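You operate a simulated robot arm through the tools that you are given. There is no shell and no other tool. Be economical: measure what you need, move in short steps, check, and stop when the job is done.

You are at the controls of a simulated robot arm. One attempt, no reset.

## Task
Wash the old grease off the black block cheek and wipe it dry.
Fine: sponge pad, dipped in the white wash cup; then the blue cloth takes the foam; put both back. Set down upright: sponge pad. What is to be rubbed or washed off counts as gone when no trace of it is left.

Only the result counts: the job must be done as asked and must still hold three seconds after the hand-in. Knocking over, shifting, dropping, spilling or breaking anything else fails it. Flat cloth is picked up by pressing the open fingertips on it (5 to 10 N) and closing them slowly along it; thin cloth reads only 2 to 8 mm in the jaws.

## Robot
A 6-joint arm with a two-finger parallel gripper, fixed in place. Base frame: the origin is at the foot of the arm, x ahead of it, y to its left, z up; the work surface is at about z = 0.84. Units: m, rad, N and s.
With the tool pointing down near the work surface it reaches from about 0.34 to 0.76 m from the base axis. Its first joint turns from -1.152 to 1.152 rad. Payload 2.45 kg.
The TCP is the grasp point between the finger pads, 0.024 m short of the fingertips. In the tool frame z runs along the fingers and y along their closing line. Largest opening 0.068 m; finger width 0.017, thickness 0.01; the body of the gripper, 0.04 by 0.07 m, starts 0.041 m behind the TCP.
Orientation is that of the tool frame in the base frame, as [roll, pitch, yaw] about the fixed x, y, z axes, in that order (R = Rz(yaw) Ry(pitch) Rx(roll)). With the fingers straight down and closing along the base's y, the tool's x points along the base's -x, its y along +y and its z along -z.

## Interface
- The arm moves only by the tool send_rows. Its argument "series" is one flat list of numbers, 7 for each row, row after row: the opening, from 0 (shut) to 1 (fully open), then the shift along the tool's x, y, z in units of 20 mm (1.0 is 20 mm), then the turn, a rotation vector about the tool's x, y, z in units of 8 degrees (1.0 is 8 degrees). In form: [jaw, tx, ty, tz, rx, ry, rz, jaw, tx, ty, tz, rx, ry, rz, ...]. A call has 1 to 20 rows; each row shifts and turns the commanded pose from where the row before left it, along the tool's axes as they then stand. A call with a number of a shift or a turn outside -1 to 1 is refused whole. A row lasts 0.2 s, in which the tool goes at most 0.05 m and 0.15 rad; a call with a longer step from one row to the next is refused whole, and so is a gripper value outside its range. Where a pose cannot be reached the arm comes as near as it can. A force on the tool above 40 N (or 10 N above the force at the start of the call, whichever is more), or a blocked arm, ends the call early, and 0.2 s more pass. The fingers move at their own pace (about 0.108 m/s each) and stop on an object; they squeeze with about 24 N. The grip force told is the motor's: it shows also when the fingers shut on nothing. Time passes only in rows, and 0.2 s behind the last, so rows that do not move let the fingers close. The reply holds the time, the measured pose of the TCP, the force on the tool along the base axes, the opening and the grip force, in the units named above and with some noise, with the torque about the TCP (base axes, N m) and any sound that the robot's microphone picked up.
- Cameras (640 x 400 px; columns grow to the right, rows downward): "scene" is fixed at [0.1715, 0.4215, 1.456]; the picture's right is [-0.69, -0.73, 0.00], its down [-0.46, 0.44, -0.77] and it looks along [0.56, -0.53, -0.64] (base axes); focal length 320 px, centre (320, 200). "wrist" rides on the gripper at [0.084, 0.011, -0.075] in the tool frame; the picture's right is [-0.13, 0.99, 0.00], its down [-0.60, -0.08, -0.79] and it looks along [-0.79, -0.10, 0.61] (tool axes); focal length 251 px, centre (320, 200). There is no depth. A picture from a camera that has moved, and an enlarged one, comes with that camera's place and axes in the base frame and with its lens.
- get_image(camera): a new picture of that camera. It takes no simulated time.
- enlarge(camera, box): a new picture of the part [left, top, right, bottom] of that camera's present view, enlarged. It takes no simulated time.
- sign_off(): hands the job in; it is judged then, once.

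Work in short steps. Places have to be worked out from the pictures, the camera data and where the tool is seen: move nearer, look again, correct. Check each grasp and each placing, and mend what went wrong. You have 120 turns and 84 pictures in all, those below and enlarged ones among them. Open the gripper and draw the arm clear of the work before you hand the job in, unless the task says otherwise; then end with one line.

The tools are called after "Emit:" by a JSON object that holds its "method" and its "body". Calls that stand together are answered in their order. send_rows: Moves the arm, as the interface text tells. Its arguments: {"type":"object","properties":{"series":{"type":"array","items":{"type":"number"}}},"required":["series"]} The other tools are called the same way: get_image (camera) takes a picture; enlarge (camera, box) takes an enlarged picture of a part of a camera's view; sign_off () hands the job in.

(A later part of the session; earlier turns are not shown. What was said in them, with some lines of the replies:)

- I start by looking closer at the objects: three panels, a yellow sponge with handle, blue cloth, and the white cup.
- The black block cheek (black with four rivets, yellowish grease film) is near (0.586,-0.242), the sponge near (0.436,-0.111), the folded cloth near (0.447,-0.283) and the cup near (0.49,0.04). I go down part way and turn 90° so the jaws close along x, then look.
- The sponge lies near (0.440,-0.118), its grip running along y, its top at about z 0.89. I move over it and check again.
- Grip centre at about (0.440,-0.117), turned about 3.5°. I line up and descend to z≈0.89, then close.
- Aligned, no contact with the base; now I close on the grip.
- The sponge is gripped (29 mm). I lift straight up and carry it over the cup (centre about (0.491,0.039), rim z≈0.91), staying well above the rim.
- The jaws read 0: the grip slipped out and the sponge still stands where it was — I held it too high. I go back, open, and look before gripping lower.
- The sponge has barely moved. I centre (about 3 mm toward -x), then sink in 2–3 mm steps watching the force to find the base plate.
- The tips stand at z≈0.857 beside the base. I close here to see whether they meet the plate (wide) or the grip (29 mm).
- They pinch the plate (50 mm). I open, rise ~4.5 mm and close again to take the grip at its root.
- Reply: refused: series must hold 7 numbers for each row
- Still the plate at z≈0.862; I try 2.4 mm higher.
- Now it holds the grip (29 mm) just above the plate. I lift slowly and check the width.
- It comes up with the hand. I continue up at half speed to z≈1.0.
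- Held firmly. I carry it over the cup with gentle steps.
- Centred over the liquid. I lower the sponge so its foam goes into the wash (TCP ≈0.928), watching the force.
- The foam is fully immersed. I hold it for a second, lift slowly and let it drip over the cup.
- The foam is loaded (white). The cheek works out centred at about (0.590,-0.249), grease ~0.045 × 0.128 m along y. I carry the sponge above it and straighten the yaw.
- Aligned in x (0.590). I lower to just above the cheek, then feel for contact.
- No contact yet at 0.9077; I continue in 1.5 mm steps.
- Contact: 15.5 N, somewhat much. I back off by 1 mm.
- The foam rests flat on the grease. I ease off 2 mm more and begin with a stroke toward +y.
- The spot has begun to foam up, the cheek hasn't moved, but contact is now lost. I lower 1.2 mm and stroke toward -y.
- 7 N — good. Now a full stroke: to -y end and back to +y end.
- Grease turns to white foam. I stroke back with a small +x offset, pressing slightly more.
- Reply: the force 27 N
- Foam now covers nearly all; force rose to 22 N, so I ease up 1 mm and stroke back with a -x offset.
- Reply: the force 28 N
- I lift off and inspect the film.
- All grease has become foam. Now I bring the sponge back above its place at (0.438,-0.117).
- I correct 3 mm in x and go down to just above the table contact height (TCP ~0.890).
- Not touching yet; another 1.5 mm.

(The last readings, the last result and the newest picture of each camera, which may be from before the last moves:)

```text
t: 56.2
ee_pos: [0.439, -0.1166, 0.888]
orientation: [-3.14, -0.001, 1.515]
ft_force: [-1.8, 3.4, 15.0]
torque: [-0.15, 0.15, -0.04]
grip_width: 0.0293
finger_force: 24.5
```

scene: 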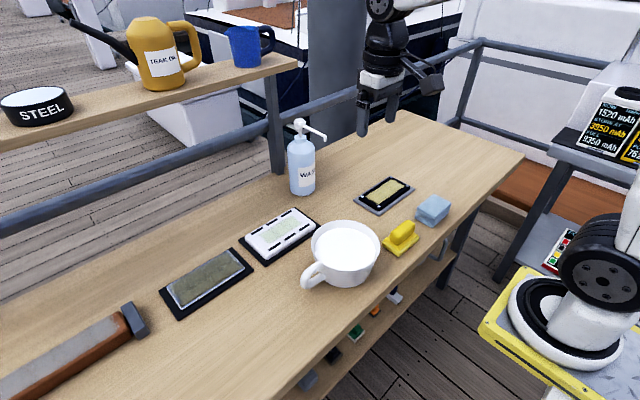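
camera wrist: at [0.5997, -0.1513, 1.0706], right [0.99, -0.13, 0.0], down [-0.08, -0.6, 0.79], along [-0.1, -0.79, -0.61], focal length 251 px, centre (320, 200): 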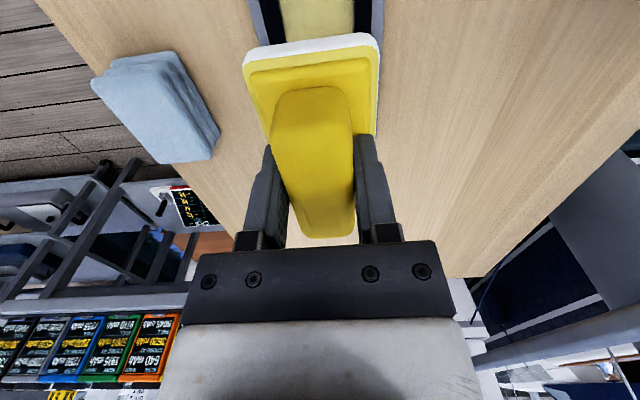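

Touching the table. I ease 0.8 mm, open and rise straight up.

Emit:
{"method": "send_rows", "body": {"series": [0, 0, 0, -0.04, 0, 0, 0, 0.5, 0, 0, 0, 0, 0, 0, 1, 0, 0, 0, 0, 0, 0, 1, 0, 0, 0, 0, 0, 0, 1, 0, 0, -0.5, 0, 0, 0, 1, 0, 0, -1, 0, 0, 0, 1, 0, 0, -1, 0, 0, 0, 1, 0, 0, -1, 0, 0, 0, 1, 0, 0, -1, 0, 0, 0, 1, 0, 0, -1, 0, 0, 0]}}

Emit:
{"method": "get_image", "body": {"camera": "wrist"}}

Emit:
{"method": "enlarge", "body": {"camera": "scene", "box": [340, 160, 460, 265]}}

```text
t: 58.4
ee_pos: [0.4379, -0.118, 0.9967]
orientation: [-3.141, -0.002, 1.514]
ft_force: [-0.2, 0.5, -0.2]
torque: [0.04, 0.03, 0.01]
grip_width: 0.0679
finger_force: 0.1
```

```text
49 pictures are left
camera wrist: at [0.4536, -0.0331, 1.0735], right [0.98, -0.18, 0.0], down [-0.11, -0.6, 0.79], along [-0.15, -0.78, -0.61], focal length 251 px, centre (320, 200)
```

wrist: 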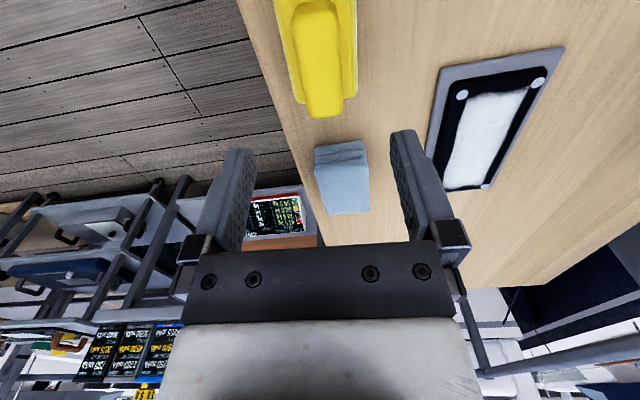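

```text
3.81 times, centred on (400, 212) of scene
camera zoom: at [0.1715, 0.4215, 1.456], right [-0.69, -0.73, 0.0], down [-0.46, 0.44, -0.77], along [0.56, -0.53, -0.64], focal length 1217 px, centre (15, 152)
```

zoom: 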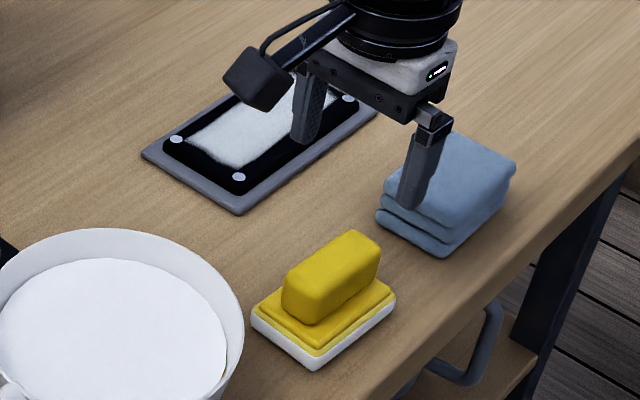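

The sponge is back upright in exactly its old place. Next the cloth stack, roughly x 0.41–0.47, y −0.23…−0.32, about 28 mm tall; I move over it for a close look.

Emit:
{"method": "send_rows", "body": {"series": [1, -0.854, 0.06, 0, 0, 0, 0, 1, -0.854, 0.06, 0, 0, 0, 0, 1, -0.854, 0.06, 0, 0, 0, 0, 1, -0.854, 0.06, 0, 0, 0, 0, 1, -0.854, 0.06, 0, 0, 0, 0, 1, -0.854, 0.06, 0, 0, 0, 0, 1, -0.854, 0.06, 0, 0, 0, 0, 1, -0.854, 0.06, 0, 0, 0, 0, 1, 0, 0, 0, 0, 0, -0.4]}}

Emit:
{"method": "get_image", "body": {"camera": "wrist"}}

Emit:
{"method": "enlarge", "body": {"camera": "scene", "box": [390, 160, 480, 239]}}

```text
t: 60.4
ee_pos: [0.4405, -0.2549, 0.9986]
orientation: [3.141, 0.0, 1.57]
ft_force: [-0.1, -0.1, 0.3]
torque: [-0.01, 0.0, -0.03]
grip_width: 0.068
finger_force: 0.0
```

```text
47 pictures are left
camera wrist: at [0.451, -0.1697, 1.0744], right [0.99, -0.13, 0.0], down [-0.08, -0.6, 0.79], along [-0.1, -0.79, -0.61], focal length 251 px, centre (320, 200)
```

wrist: 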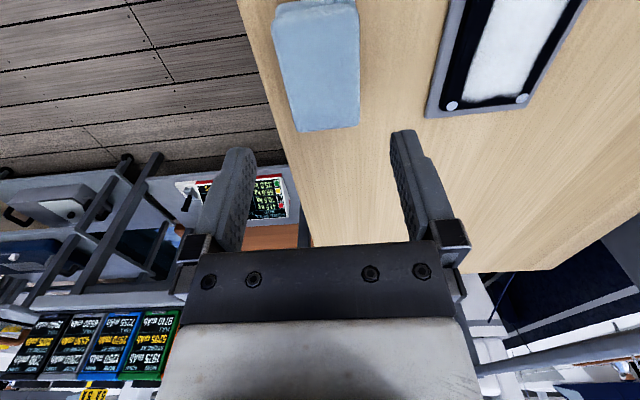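

```text
5.06 times, centred on (435, 200) of scene
camera zoom: at [0.1715, 0.4215, 1.456], right [-0.69, -0.73, 0.0], down [-0.46, 0.44, -0.77], along [0.56, -0.53, -0.64], focal length 1618 px, centre (-262, 202)
```

zoom: 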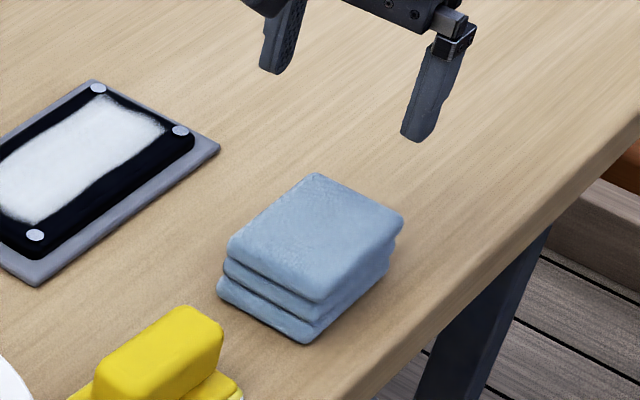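

The stack's top spans x≈0.412–0.471, y≈−0.233…−0.326, square to the axes, and fits between the open jaws. I move to y=−0.277 and lower to just above its top.

Emit:
{"method": "send_rows", "body": {"series": [1, -0.55, 0.02, 0.5, 0, 0, 0, 1, -0.55, 0.02, 0.8, 0, 0, 0, 1, 0, 0, 0.8, 0, 0, 0, 1, 0, 0, 0.8, 0, 0, 0, 1, 0, 0, 0.8, 0, 0, 0, 1, 0, 0, 0.8, 0, 0, 0]}}

Emit:
{"method": "get_image", "body": {"camera": "wrist"}}

Emit:
{"method": "enlarge", "body": {"camera": "scene", "box": [390, 160, 480, 239]}}

```text
t: 61.8
ee_pos: [0.4409, -0.276, 0.9087]
orientation: [-3.141, -0.001, 1.571]
ft_force: [0.4, -0.6, -0.3]
torque: [0.0, 0.0, 0.01]
grip_width: 0.068
finger_force: 0.2
```

```text
45 pictures are left
camera wrist: at [0.4508, -0.192, 0.9846], right [0.99, -0.13, 0.0], down [-0.08, -0.6, 0.79], along [-0.1, -0.79, -0.61], focal length 251 px, centre (320, 200)
```

wrist: 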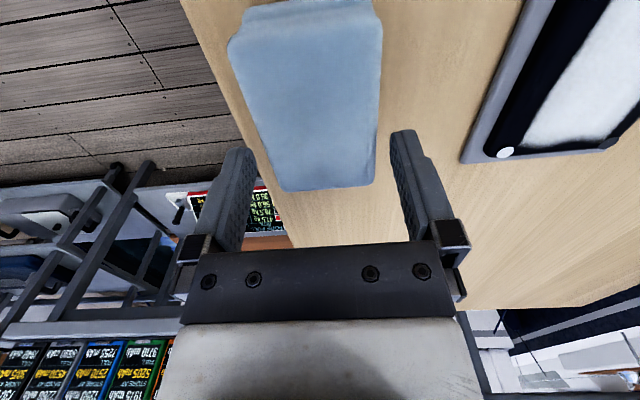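

```text
5.06 times, centred on (435, 200) of scene
camera zoom: at [0.1715, 0.4215, 1.456], right [-0.69, -0.73, 0.0], down [-0.46, 0.44, -0.77], along [0.56, -0.53, -0.64], focal length 1618 px, centre (-262, 202)
```

zoom: 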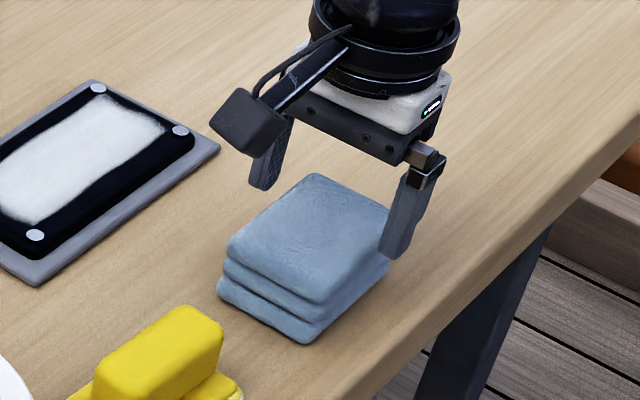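

The stack looks close to the jaw opening in width (~62–66 mm). I measure it more precisely with an enlarged view.

Emit:
{"method": "enlarge", "body": {"camera": "wrist", "box": [210, 60, 430, 198]}}

```text
2.90 times, centred on (320, 129) of wrist
camera zoom: at [0.4508, -0.192, 0.9846], right [0.99, -0.13, 0.0], down [-0.08, -0.6, 0.79], along [-0.1, -0.79, -0.61], focal length 729 px, centre (320, 406)
```

zoom: 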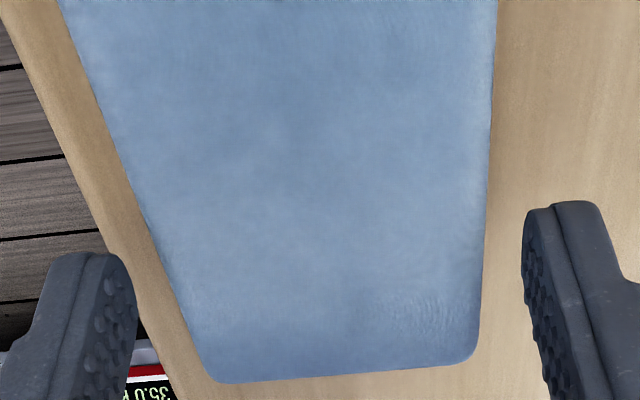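

Reconciling both cameras gives the top at z≈0.875 and a width of about 60 mm centred at x≈0.4405, so straddling works. I descend gently, watching the force.

Emit:
{"method": "send_rows", "body": {"series": [1, 0, -0.02, 0.3, 0, 0, 0, 1, 0, 0, 0.2, 0, 0, 0, 1, 0, 0, 0.2, 0, 0, 0]}}

Emit:
{"method": "enlarge", "body": {"camera": "wrist", "box": [210, 60, 430, 240]}}

Emit:
{"method": "enlarge", "body": {"camera": "scene", "box": [400, 170, 470, 232]}}

```text
t: 62.6
ee_pos: [0.4385, -0.2746, 0.8947]
orientation: [-3.141, -0.001, 1.57]
ft_force: [0.3, 0.0, 0.7]
torque: [0.01, -0.04, 0.04]
grip_width: 0.068
finger_force: 0.1
```

```text
2.22 times, centred on (320, 150) of wrist
camera zoom: at [0.45, -0.1906, 0.971], right [0.99, -0.13, 0.0], down [-0.08, -0.6, 0.79], along [-0.1, -0.79, -0.61], focal length 559 px, centre (320, 311)
```

zoom: 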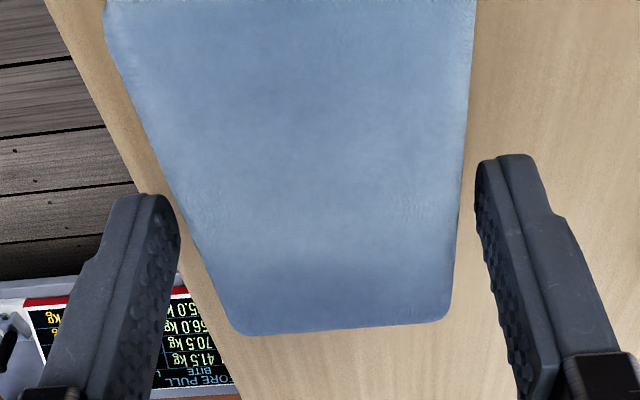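

```text
6.45 times, centred on (435, 201) of scene
camera zoom: at [0.1715, 0.4215, 1.456], right [-0.69, -0.73, 0.0], down [-0.46, 0.44, -0.77], along [0.56, -0.53, -0.64], focal length 2061 px, centre (-422, 194)
```

zoom: 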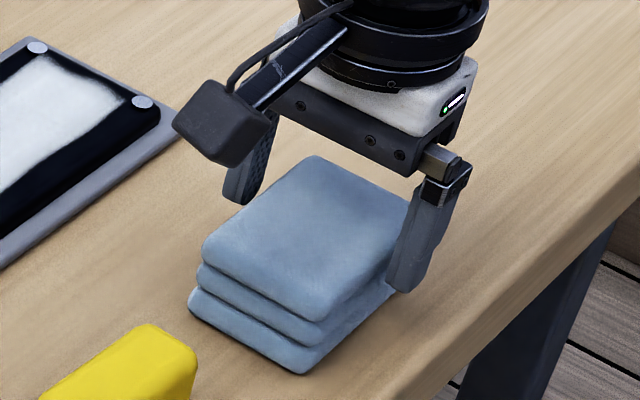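

The cloth sits between the fingers with 2–4 mm on each side. I go down another 10 mm.

Emit:
{"method": "send_rows", "body": {"series": [1, 0, -0.03, 0.15, 0, 0, 0, 1, 0, 0, 0.2, 0, 0, 0, 1, 0, 0, 0.2, 0, 0, 0]}}

Emit:
{"method": "enlarge", "body": {"camera": "wrist", "box": [210, 60, 430, 240]}}

```text
t: 63.4
ee_pos: [0.4387, -0.2764, 0.8832]
orientation: [-3.141, 0.002, 1.57]
ft_force: [0.3, 0.0, -0.3]
torque: [-0.02, 0.01, -0.02]
grip_width: 0.0679
finger_force: 0.1
```

```text
2.22 times, centred on (320, 150) of wrist
camera zoom: at [0.4502, -0.1912, 0.9592], right [0.99, -0.13, 0.0], down [-0.08, -0.6, 0.79], along [-0.1, -0.79, -0.61], focal length 559 px, centre (320, 311)
```

zoom: 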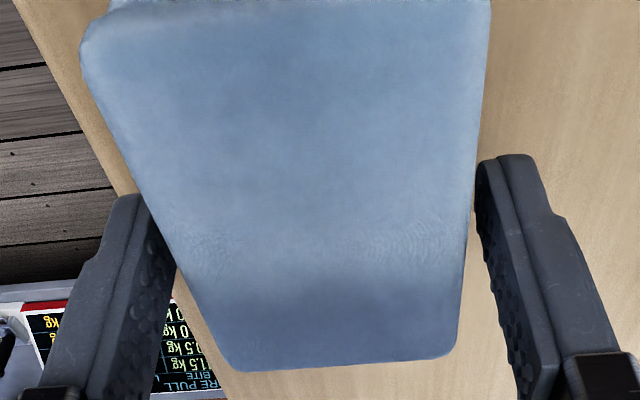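

Straddled with no contact. I lower 5 mm more and close.

Emit:
{"method": "send_rows", "body": {"series": [1, 0, 0, 0.25, 0, 0, 0, 0.8, 0, 0, 0, 0, 0, 0, 0.5, 0, 0, 0, 0, 0, 0, 0, 0, 0, 0, 0, 0, 0, 0, 0, 0, 0, 0, 0, 0, 0, 0, 0, 0, 0, 0, 0]}}

Emit:
{"method": "enlarge", "body": {"camera": "scene", "box": [400, 170, 470, 232]}}

```text
t: 64.8
ee_pos: [0.4394, -0.2745, 0.8788]
orientation: [3.14, -0.001, 1.571]
ft_force: [1.0, -0.3, 9.1]
torque: [0.04, 0.04, 0.02]
grip_width: 0.0596
finger_force: 24.2
```

```text
6.45 times, centred on (435, 201) of scene
camera zoom: at [0.1714, 0.4216, 1.456], right [-0.69, -0.73, 0.0], down [-0.46, 0.44, -0.77], along [0.56, -0.53, -0.64], focal length 2061 px, centre (-422, 194)
```

zoom: 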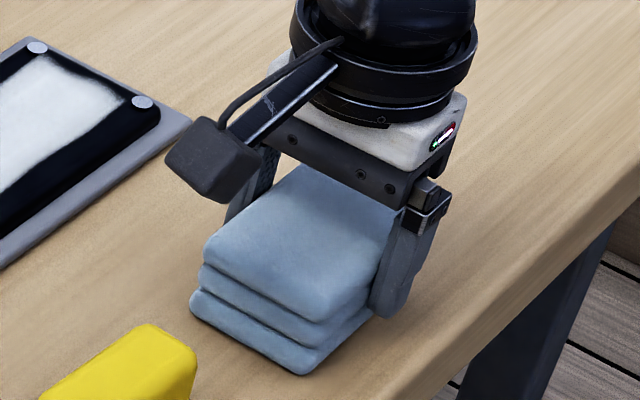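

Gripped at 59.6 mm. I lift slowly and check.

Emit:
{"method": "send_rows", "body": {"series": [0, 0, 0, -0.1, 0, 0, 0, 0, 0, 0, -0.2, 0, 0, 0, 0, 0, 0, -0.3, 0, 0, 0, 0, 0, 0, -0.4, 0, 0, 0, 0, 0, 0, -0.5, 0, 0, 0, 0, 0, 0, -0.5, 0, 0, 0, 0, 0, 0, -0.5, 0, 0, 0]}}

Emit:
{"method": "enlarge", "body": {"camera": "scene", "box": [390, 150, 480, 229]}}

```text
t: 66.4
ee_pos: [0.4377, -0.2759, 0.9279]
orientation: [-3.14, 0.0, 1.57]
ft_force: [-0.2, 0.6, -0.2]
torque: [0.03, -0.01, 0.0]
grip_width: 0.0594
finger_force: 23.8
```

```text
5.06 times, centred on (435, 190) of scene
camera zoom: at [0.1715, 0.4215, 1.456], right [-0.69, -0.73, 0.0], down [-0.46, 0.44, -0.77], along [0.56, -0.53, -0.64], focal length 1618 px, centre (-262, 253)
```

zoom: 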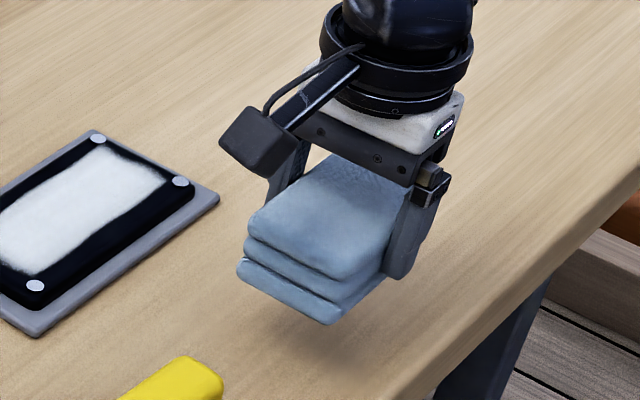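

Held as one pad. I raise a bit more and carry it above the cheek.

Emit:
{"method": "send_rows", "body": {"series": [0, 0, 0, -0.6, 0, 0, 0, 0, 0, 0, -0.6, 0, 0, 0, 0, 0, 0.3, -0.6, 0, 0, 0, 0, 0.1, 0.65, 0, 0, 0, 0, 0, 0.1, 0.66, 0, 0, 0, 0, 0, 0.1, 0.66, 0, 0, 0, 0, 0, 0.1, 0.66, 0, 0, 0, 0, 0, 0.1, 0.66, 0, 0, 0, 0, 0, 0.1, 0.66, 0, 0, 0, 0, 0, 0.1, 0.66, 0, 0, 0, 0, 0, 0.1, 0.66, 0, 0, 0, 0, 0, 0.1, 0.66, 0, 0, 0, 0, 0, 0.1, 0.66, 0, 0, 0, 0, 0, 0.1, 0.66, 0, 0, 0, 0]}}

Emit:
{"method": "enlarge", "body": {"camera": "scene", "box": [340, 120, 440, 208]}}

```text
t: 69.4
ee_pos: [0.5914, -0.255, 0.9635]
orientation: [-3.141, 0.0, 1.572]
ft_force: [0.5, -0.8, -0.1]
torque: [-0.01, -0.02, 0.01]
grip_width: 0.0595
finger_force: 24.2
```

```text
4.55 times, centred on (390, 164) of scene
camera zoom: at [0.1715, 0.4215, 1.456], right [-0.69, -0.73, 0.0], down [-0.46, 0.44, -0.77], along [0.56, -0.53, -0.64], focal length 1452 px, centre (2, 364)
```

zoom: 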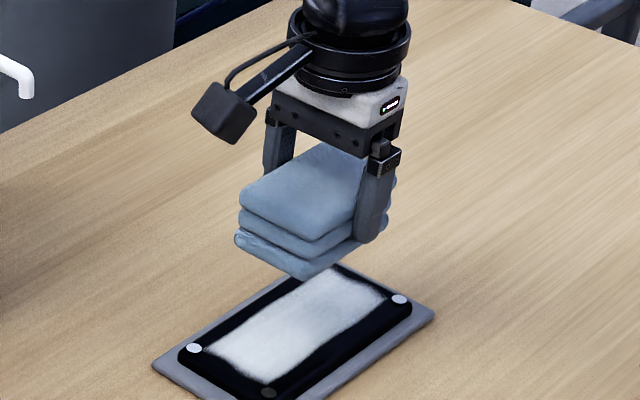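

Now I lower toward contact (expected at TCP≈0.894), first to 0.898.

Emit:
{"method": "send_rows", "body": {"series": [0, 0, -0.05, 0.5, 0, 0, 0, 0, 0, 0, 0.7, 0, 0, 0, 0, 0, 0, 0.7, 0, 0, 0, 0, 0, 0, 0.7, 0, 0, 0, 0, 0, 0, 0.5, 0, 0, 0, 0, 0, 0, 0.15, 0, 0, 0]}}

```text
t: 70.8
ee_pos: [0.59, -0.2546, 0.8993]
orientation: [3.14, -0.001, 1.57]
ft_force: [-0.5, -0.2, -0.7]
torque: [0.02, -0.02, -0.01]
grip_width: 0.0595
finger_force: 24.0
```

Emit:
{"method": "send_rows", "body": {"series": [0, 0, 0, 0.08, 0, 0, 0, 0, 0, 0, 0.08, 0, 0, 0, 0, 0, 0, 0.05, 0, 0, 0]}}

```text
t: 71.6
ee_pos: [0.5903, -0.2536, 0.895]
orientation: [3.141, 0.0, 1.571]
ft_force: [0.4, 1.0, -0.5]
torque: [0.02, -0.01, 0.02]
grip_width: 0.0596
finger_force: 24.0
```

Emit:
{"method": "send_rows", "body": {"series": [0, 0, 0, 0.05, 0, 0, 0, 0, 0, 0, 0.05, 0, 0, 0]}}

```text
t: 72.2
ee_pos: [0.5901, -0.254, 0.8961]
orientation: [3.141, 0.001, 1.571]
ft_force: [-2.2, -1.0, 5.8]
torque: [-0.05, 0.1, 0.0]
grip_width: 0.0596
finger_force: 23.5
```

Contact at ~6 N. I wipe: to the +y end, then to the −y end.

Emit:
{"method": "send_rows", "body": {"series": [0, 0.4, 0, 0.02, 0, 0, 0, 0, 0.4, 0, 0, 0, 0, 0, 0, 0.4, 0, 0, 0, 0, 0, 0, 0.4, 0, 0, 0, 0, 0, 0, 0.4, 0, 0, 0, 0, 0, 0, 0.35, 0, 0, 0, 0, 0, 0, -0.4, 0, 0, 0, 0, 0, 0, -0.4, 0, 0, 0, 0, 0, 0, -0.4, 0, 0, 0, 0, 0, 0, -0.4, 0, 0, 0, 0, 0, 0, -0.4, 0, 0, 0, 0, 0, 0, -0.4, 0, 0, 0, 0, 0, 0, -0.4, 0, 0, 0, 0, 0, 0, -0.4, 0, 0, 0, 0, 0, 0, -0.4, 0, 0, 0, 0, 0, 0, -0.4, 0, 0, 0, 0, 0, 0, -0.4, 0, 0, 0, 0, 0]}}

Emit:
{"method": "enlarge", "body": {"camera": "scene", "box": [340, 140, 440, 228]}}

```text
t: 75.8
ee_pos: [0.5896, -0.2945, 0.894]
orientation: [3.139, 0.001, 1.571]
ft_force: [0.4, 10.8, 25.6]
torque: [0.15, 0.05, -0.08]
grip_width: 0.0595
finger_force: 24.6
```

```text
4.55 times, centred on (390, 184) of scene
camera zoom: at [0.171, 0.4221, 1.4559], right [-0.69, -0.73, 0.0], down [-0.46, 0.44, -0.77], along [0.56, -0.53, -0.64], focal length 1452 px, centre (2, 273)
```

zoom: 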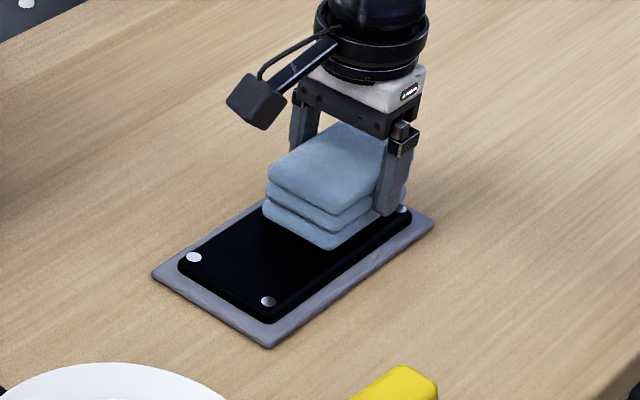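

The wiped part is clean black. I ease 1 mm and make another back-and-forth with small ±x offsets.

Emit:
{"method": "send_rows", "body": {"series": [0, 0, 0, -0.06, 0, 0, 0, 0, 0.4, 0.12, 0, 0, 0, 0, 0, 0.5, 0, 0, 0, 0, 0, 0, 0.5, 0, 0, 0, 0, 0, 0, 0.5, 0, 0, 0, 0, 0, 0, 0.5, 0, 0, 0, 0, 0, 0, 0.5, 0, 0, 0, 0, 0, 0, 0.5, 0, 0, 0, 0, 0, 0, 0.5, 0, 0, 0, 0, 0, 0, 0.5, 0, 0, 0, 0, 0]}}

Emit:
{"method": "enlarge", "body": {"camera": "scene", "box": [340, 140, 440, 228]}}

```text
t: 78.0
ee_pos: [0.593, -0.2082, 0.8929]
orientation: [3.139, 0.003, 1.571]
ft_force: [-0.9, -7.1, 15.8]
torque: [-0.04, 0.18, 0.1]
grip_width: 0.0594
finger_force: 23.9
```

```text
4.55 times, centred on (390, 184) of scene
camera zoom: at [0.1712, 0.4214, 1.4561], right [-0.69, -0.73, 0.0], down [-0.46, 0.44, -0.77], along [0.56, -0.53, -0.64], focal length 1452 px, centre (2, 273)
```

zoom: 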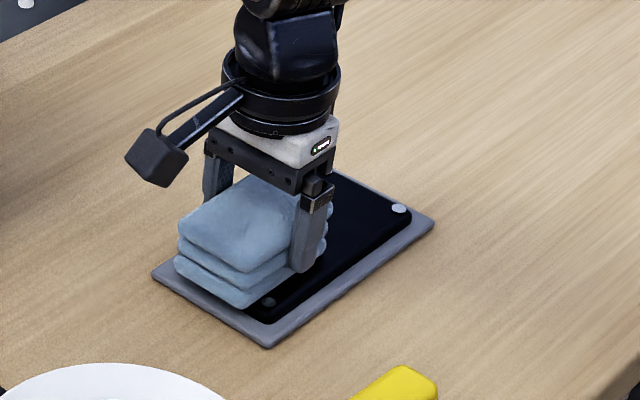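

One more stroke with a −x offset, then I lift off.

Emit:
{"method": "send_rows", "body": {"series": [0, -0.2, -0.3, 0, 0, 0, 0, 0, -0.5, 0, 0, 0, 0, 0, 0, -0.5, 0, 0, 0, 0, 0, 0, -0.5, 0, 0, 0, 0, 0, 0, -0.5, 0, 0, 0, 0, 0, 0, -0.5, 0, 0, 0, 0, 0, 0, -0.5, 0, 0, 0, 0, 0, 0, -0.5, 0, 0, 0, 0, 0, 0, -0.5, 0, 0, 0, 0, 0, 0, 0, 0, -0.2, 0, 0, 0, 0, 0, 0, -0.5, 0, 0, 0, 0, 0, 0, -0.7, 0, 0, 0, 0, 0, 0, -0.7, 0, 0, 0, 0, 0, 0, -0.7, 0, 0, 0, 0, 0, 0, -0.7, 0, 0, 0, 0, 0, 0, -0.7, 0, 0, 0]}}

Emit:
{"method": "enlarge", "body": {"camera": "scene", "box": [350, 160, 420, 220]}}

```text
t: 81.4
ee_pos: [0.5882, -0.2908, 0.9787]
orientation: [-3.141, -0.002, 1.57]
ft_force: [0.5, -0.6, -1.4]
torque: [-0.02, 0.02, -0.01]
grip_width: 0.0593
finger_force: 23.8
```

```text
6.67 times, centred on (385, 190) of scene
camera zoom: at [0.1715, 0.4215, 1.456], right [-0.69, -0.73, 0.0], down [-0.46, 0.44, -0.77], along [0.56, -0.53, -0.64], focal length 2130 px, centre (-113, 267)
```

zoom: 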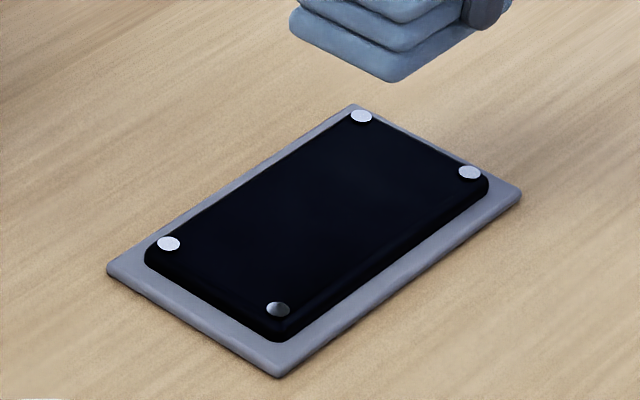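

The cheek is spotless and unmoved. I carry the cloth back over its place (0.439,−0.2755).

Emit:
{"method": "send_rows", "body": {"series": [0, 0.03, -0.35, 0, 0, 0, 0, 0, 0.07, -0.71, 0, 0, 0, 0, 0, 0.07, -0.71, 0, 0, 0, 0, 0, 0.07, -0.71, 0, 0, 0, 0, 0, 0.07, -0.71, 0, 0, 0, 0, 0, 0.07, -0.71, 0, 0, 0, 0, 0, 0.07, -0.71, 0, 0, 0, 0, 0, 0.07, -0.71, 0, 0, 0, 0, 0, 0.07, -0.71, 0, 0, 0, 0, 0, 0.07, -0.71, 0, 0, 0, 0, 0, 0.07, -0.71, 0, 0, 0, 0, 0, 0, 0, 0.5, 0, 0, 0, 0, 0, 0, 0.7, 0, 0, 0, 0, 0, 0, 0.7, 0, 0, 0]}}

```text
t: 84.4
ee_pos: [0.4362, -0.2771, 0.9386]
orientation: [-3.14, 0.0, 1.571]
ft_force: [-0.4, 0.8, -0.4]
torque: [-0.03, -0.04, 0.01]
grip_width: 0.0591
finger_force: 23.6
```

I correct by (+2.5, +1.5) mm and lower to about 0.883.

Emit:
{"method": "send_rows", "body": {"series": [0, 0.06, 0.13, 0.4, 0, 0, 0, 0, 0, 0, 0.7, 0, 0, 0, 0, 0, 0, 0.7, 0, 0, 0, 0, 0, 0, 0.6, 0, 0, 0, 0, 0, 0, 0.3, 0, 0, 0]}}

```text
t: 85.6
ee_pos: [0.4394, -0.2751, 0.8852]
orientation: [3.141, 0.0, 1.571]
ft_force: [1.2, -0.4, -0.4]
torque: [0.02, -0.01, -0.01]
grip_width: 0.0593
finger_force: 24.1
```

Emit:
{"method": "send_rows", "body": {"series": [0, 0, 0, 0.1, 0, 0, 0, 0, 0, 0, 0.1, 0, 0, 0, 0, 0, 0, 0.06, 0, 0, 0]}}

```text
t: 86.4
ee_pos: [0.4408, -0.2754, 0.8815]
orientation: [-3.14, 0.001, 1.572]
ft_force: [0.3, -0.8, -1.0]
torque: [-0.02, -0.01, -0.01]
grip_width: 0.0596
finger_force: 23.5
```

Emit:
{"method": "send_rows", "body": {"series": [0, 0, 0, 0.06, 0, 0, 0, 0, 0, 0, 0.06, 0, 0, 0]}}

```text
t: 87.0
ee_pos: [0.4406, -0.2754, 0.8774]
orientation: [3.141, -0.001, 1.571]
ft_force: [-0.9, -1.1, 0.7]
torque: [-0.01, 0.02, 0.04]
grip_width: 0.0593
finger_force: 24.4
```

Emit:
{"method": "send_rows", "body": {"series": [0, 0, 0, 0.05, 0, 0, 0, 0, 0, 0, 0.02, 0, 0, 0]}}

```text
t: 87.6
ee_pos: [0.4407, -0.2751, 0.8776]
orientation: [-3.141, -0.001, 1.571]
ft_force: [-7.0, 3.7, 22.3]
torque: [0.16, 0.29, 0.03]
grip_width: 0.0594
finger_force: 24.2
```

The cloth is on the table. I ease 1 mm, open gently and rise.

Emit:
{"method": "send_rows", "body": {"series": [0, 0, 0, -0.06, 0, 0, 0, 0.9, 0, 0, 0, 0, 0, 0, 1, 0, 0, 0, 0, 0, 0, 1, 0, 0, 0, 0, 0, 0, 1, 0, 0, -0.3, 0, 0, 0, 1, 0, 0, -0.5, 0, 0, 0, 1, 0, 0, -0.8, 0, 0, 0, 1, 0, 0, -1, 0, 0, 0, 1, 0, 0, -1, 0, 0, 0, 1, 0, 0, -1, 0, 0, 0, 1, 0, 0, -1, 0, 0, 0, 1, 0, 0, -1, 0, 0, 0, 1, 0, 0, -1, 0, 0, 0, 1, 0, 0, -1, 0, 0, 0]}}

Emit:
{"method": "get_image", "body": {"camera": "scene"}}

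Emit:
{"method": "enlarge", "body": {"camera": "scene", "box": [340, 150, 470, 265]}}

Emit:
{"method": "get_image", "body": {"camera": "wrist"}}

```text
t: 90.6
ee_pos: [0.4405, -0.2748, 1.0513]
orientation: [3.141, -0.001, 1.573]
ft_force: [-0.5, 0.4, 0.3]
torque: [-0.05, 0.0, 0.01]
grip_width: 0.0679
finger_force: 0.1
```

```text
33 pictures are left
```

scene: 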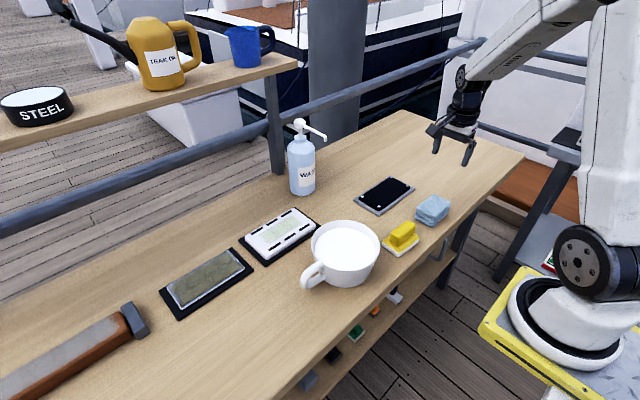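

```text
3.48 times, centred on (405, 208) of scene
camera zoom: at [0.1715, 0.4215, 1.456], right [-0.69, -0.73, 0.0], down [-0.46, 0.44, -0.77], along [0.56, -0.53, -0.64], focal length 1111 px, centre (24, 174)
```

zoom: 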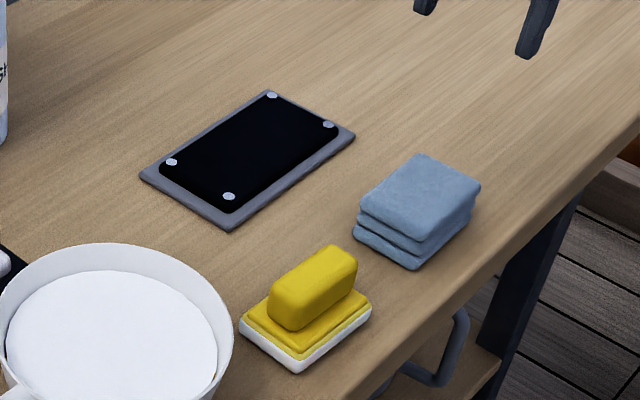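

```text
31 pictures are left
camera wrist: at [0.4509, -0.1904, 1.1269], right [0.99, -0.13, 0.0], down [-0.08, -0.6, 0.79], along [-0.1, -0.79, -0.61], focal length 251 px, centre (320, 200)
```

wrist: 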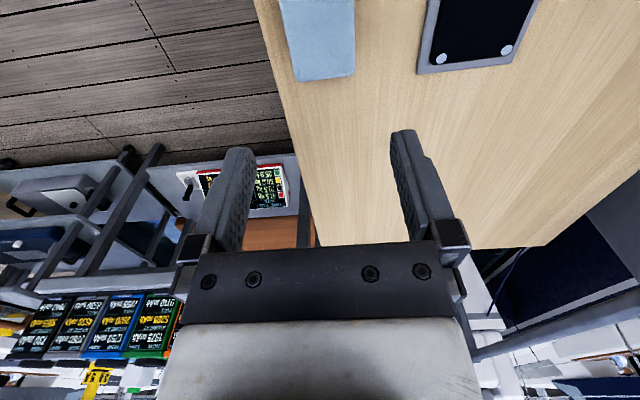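

Everything is in place; a last close check of the cheek for residue.

Emit:
{"method": "enlarge", "body": {"camera": "scene", "box": [360, 172, 412, 212]}}

```text
10.00 times, centred on (386, 192) of scene
camera zoom: at [0.1715, 0.4215, 1.456], right [-0.69, -0.73, 0.0], down [-0.46, 0.44, -0.77], along [0.56, -0.53, -0.64], focal length 3195 px, centre (-340, 280)
```

zoom: 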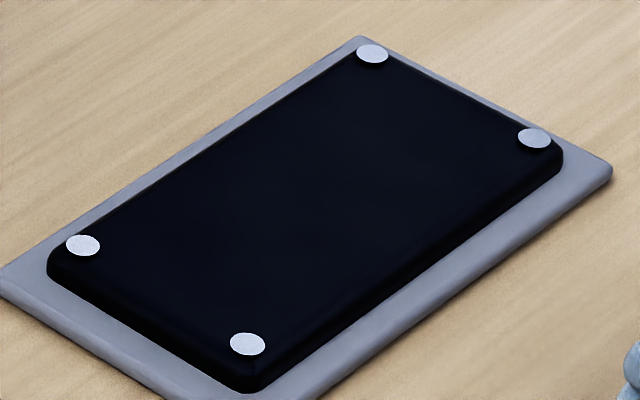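

No trace is left, both tools are back, the gripper is open and clear; I hand in.

Emit:
{"method": "sign_off", "body": {}}

```text
The job is handed in.
```

The black block cheek is washed and wiped dry with no grease or foam visible on it; the sponge pad is back upright in its place, and the blue cloth is back where it was.
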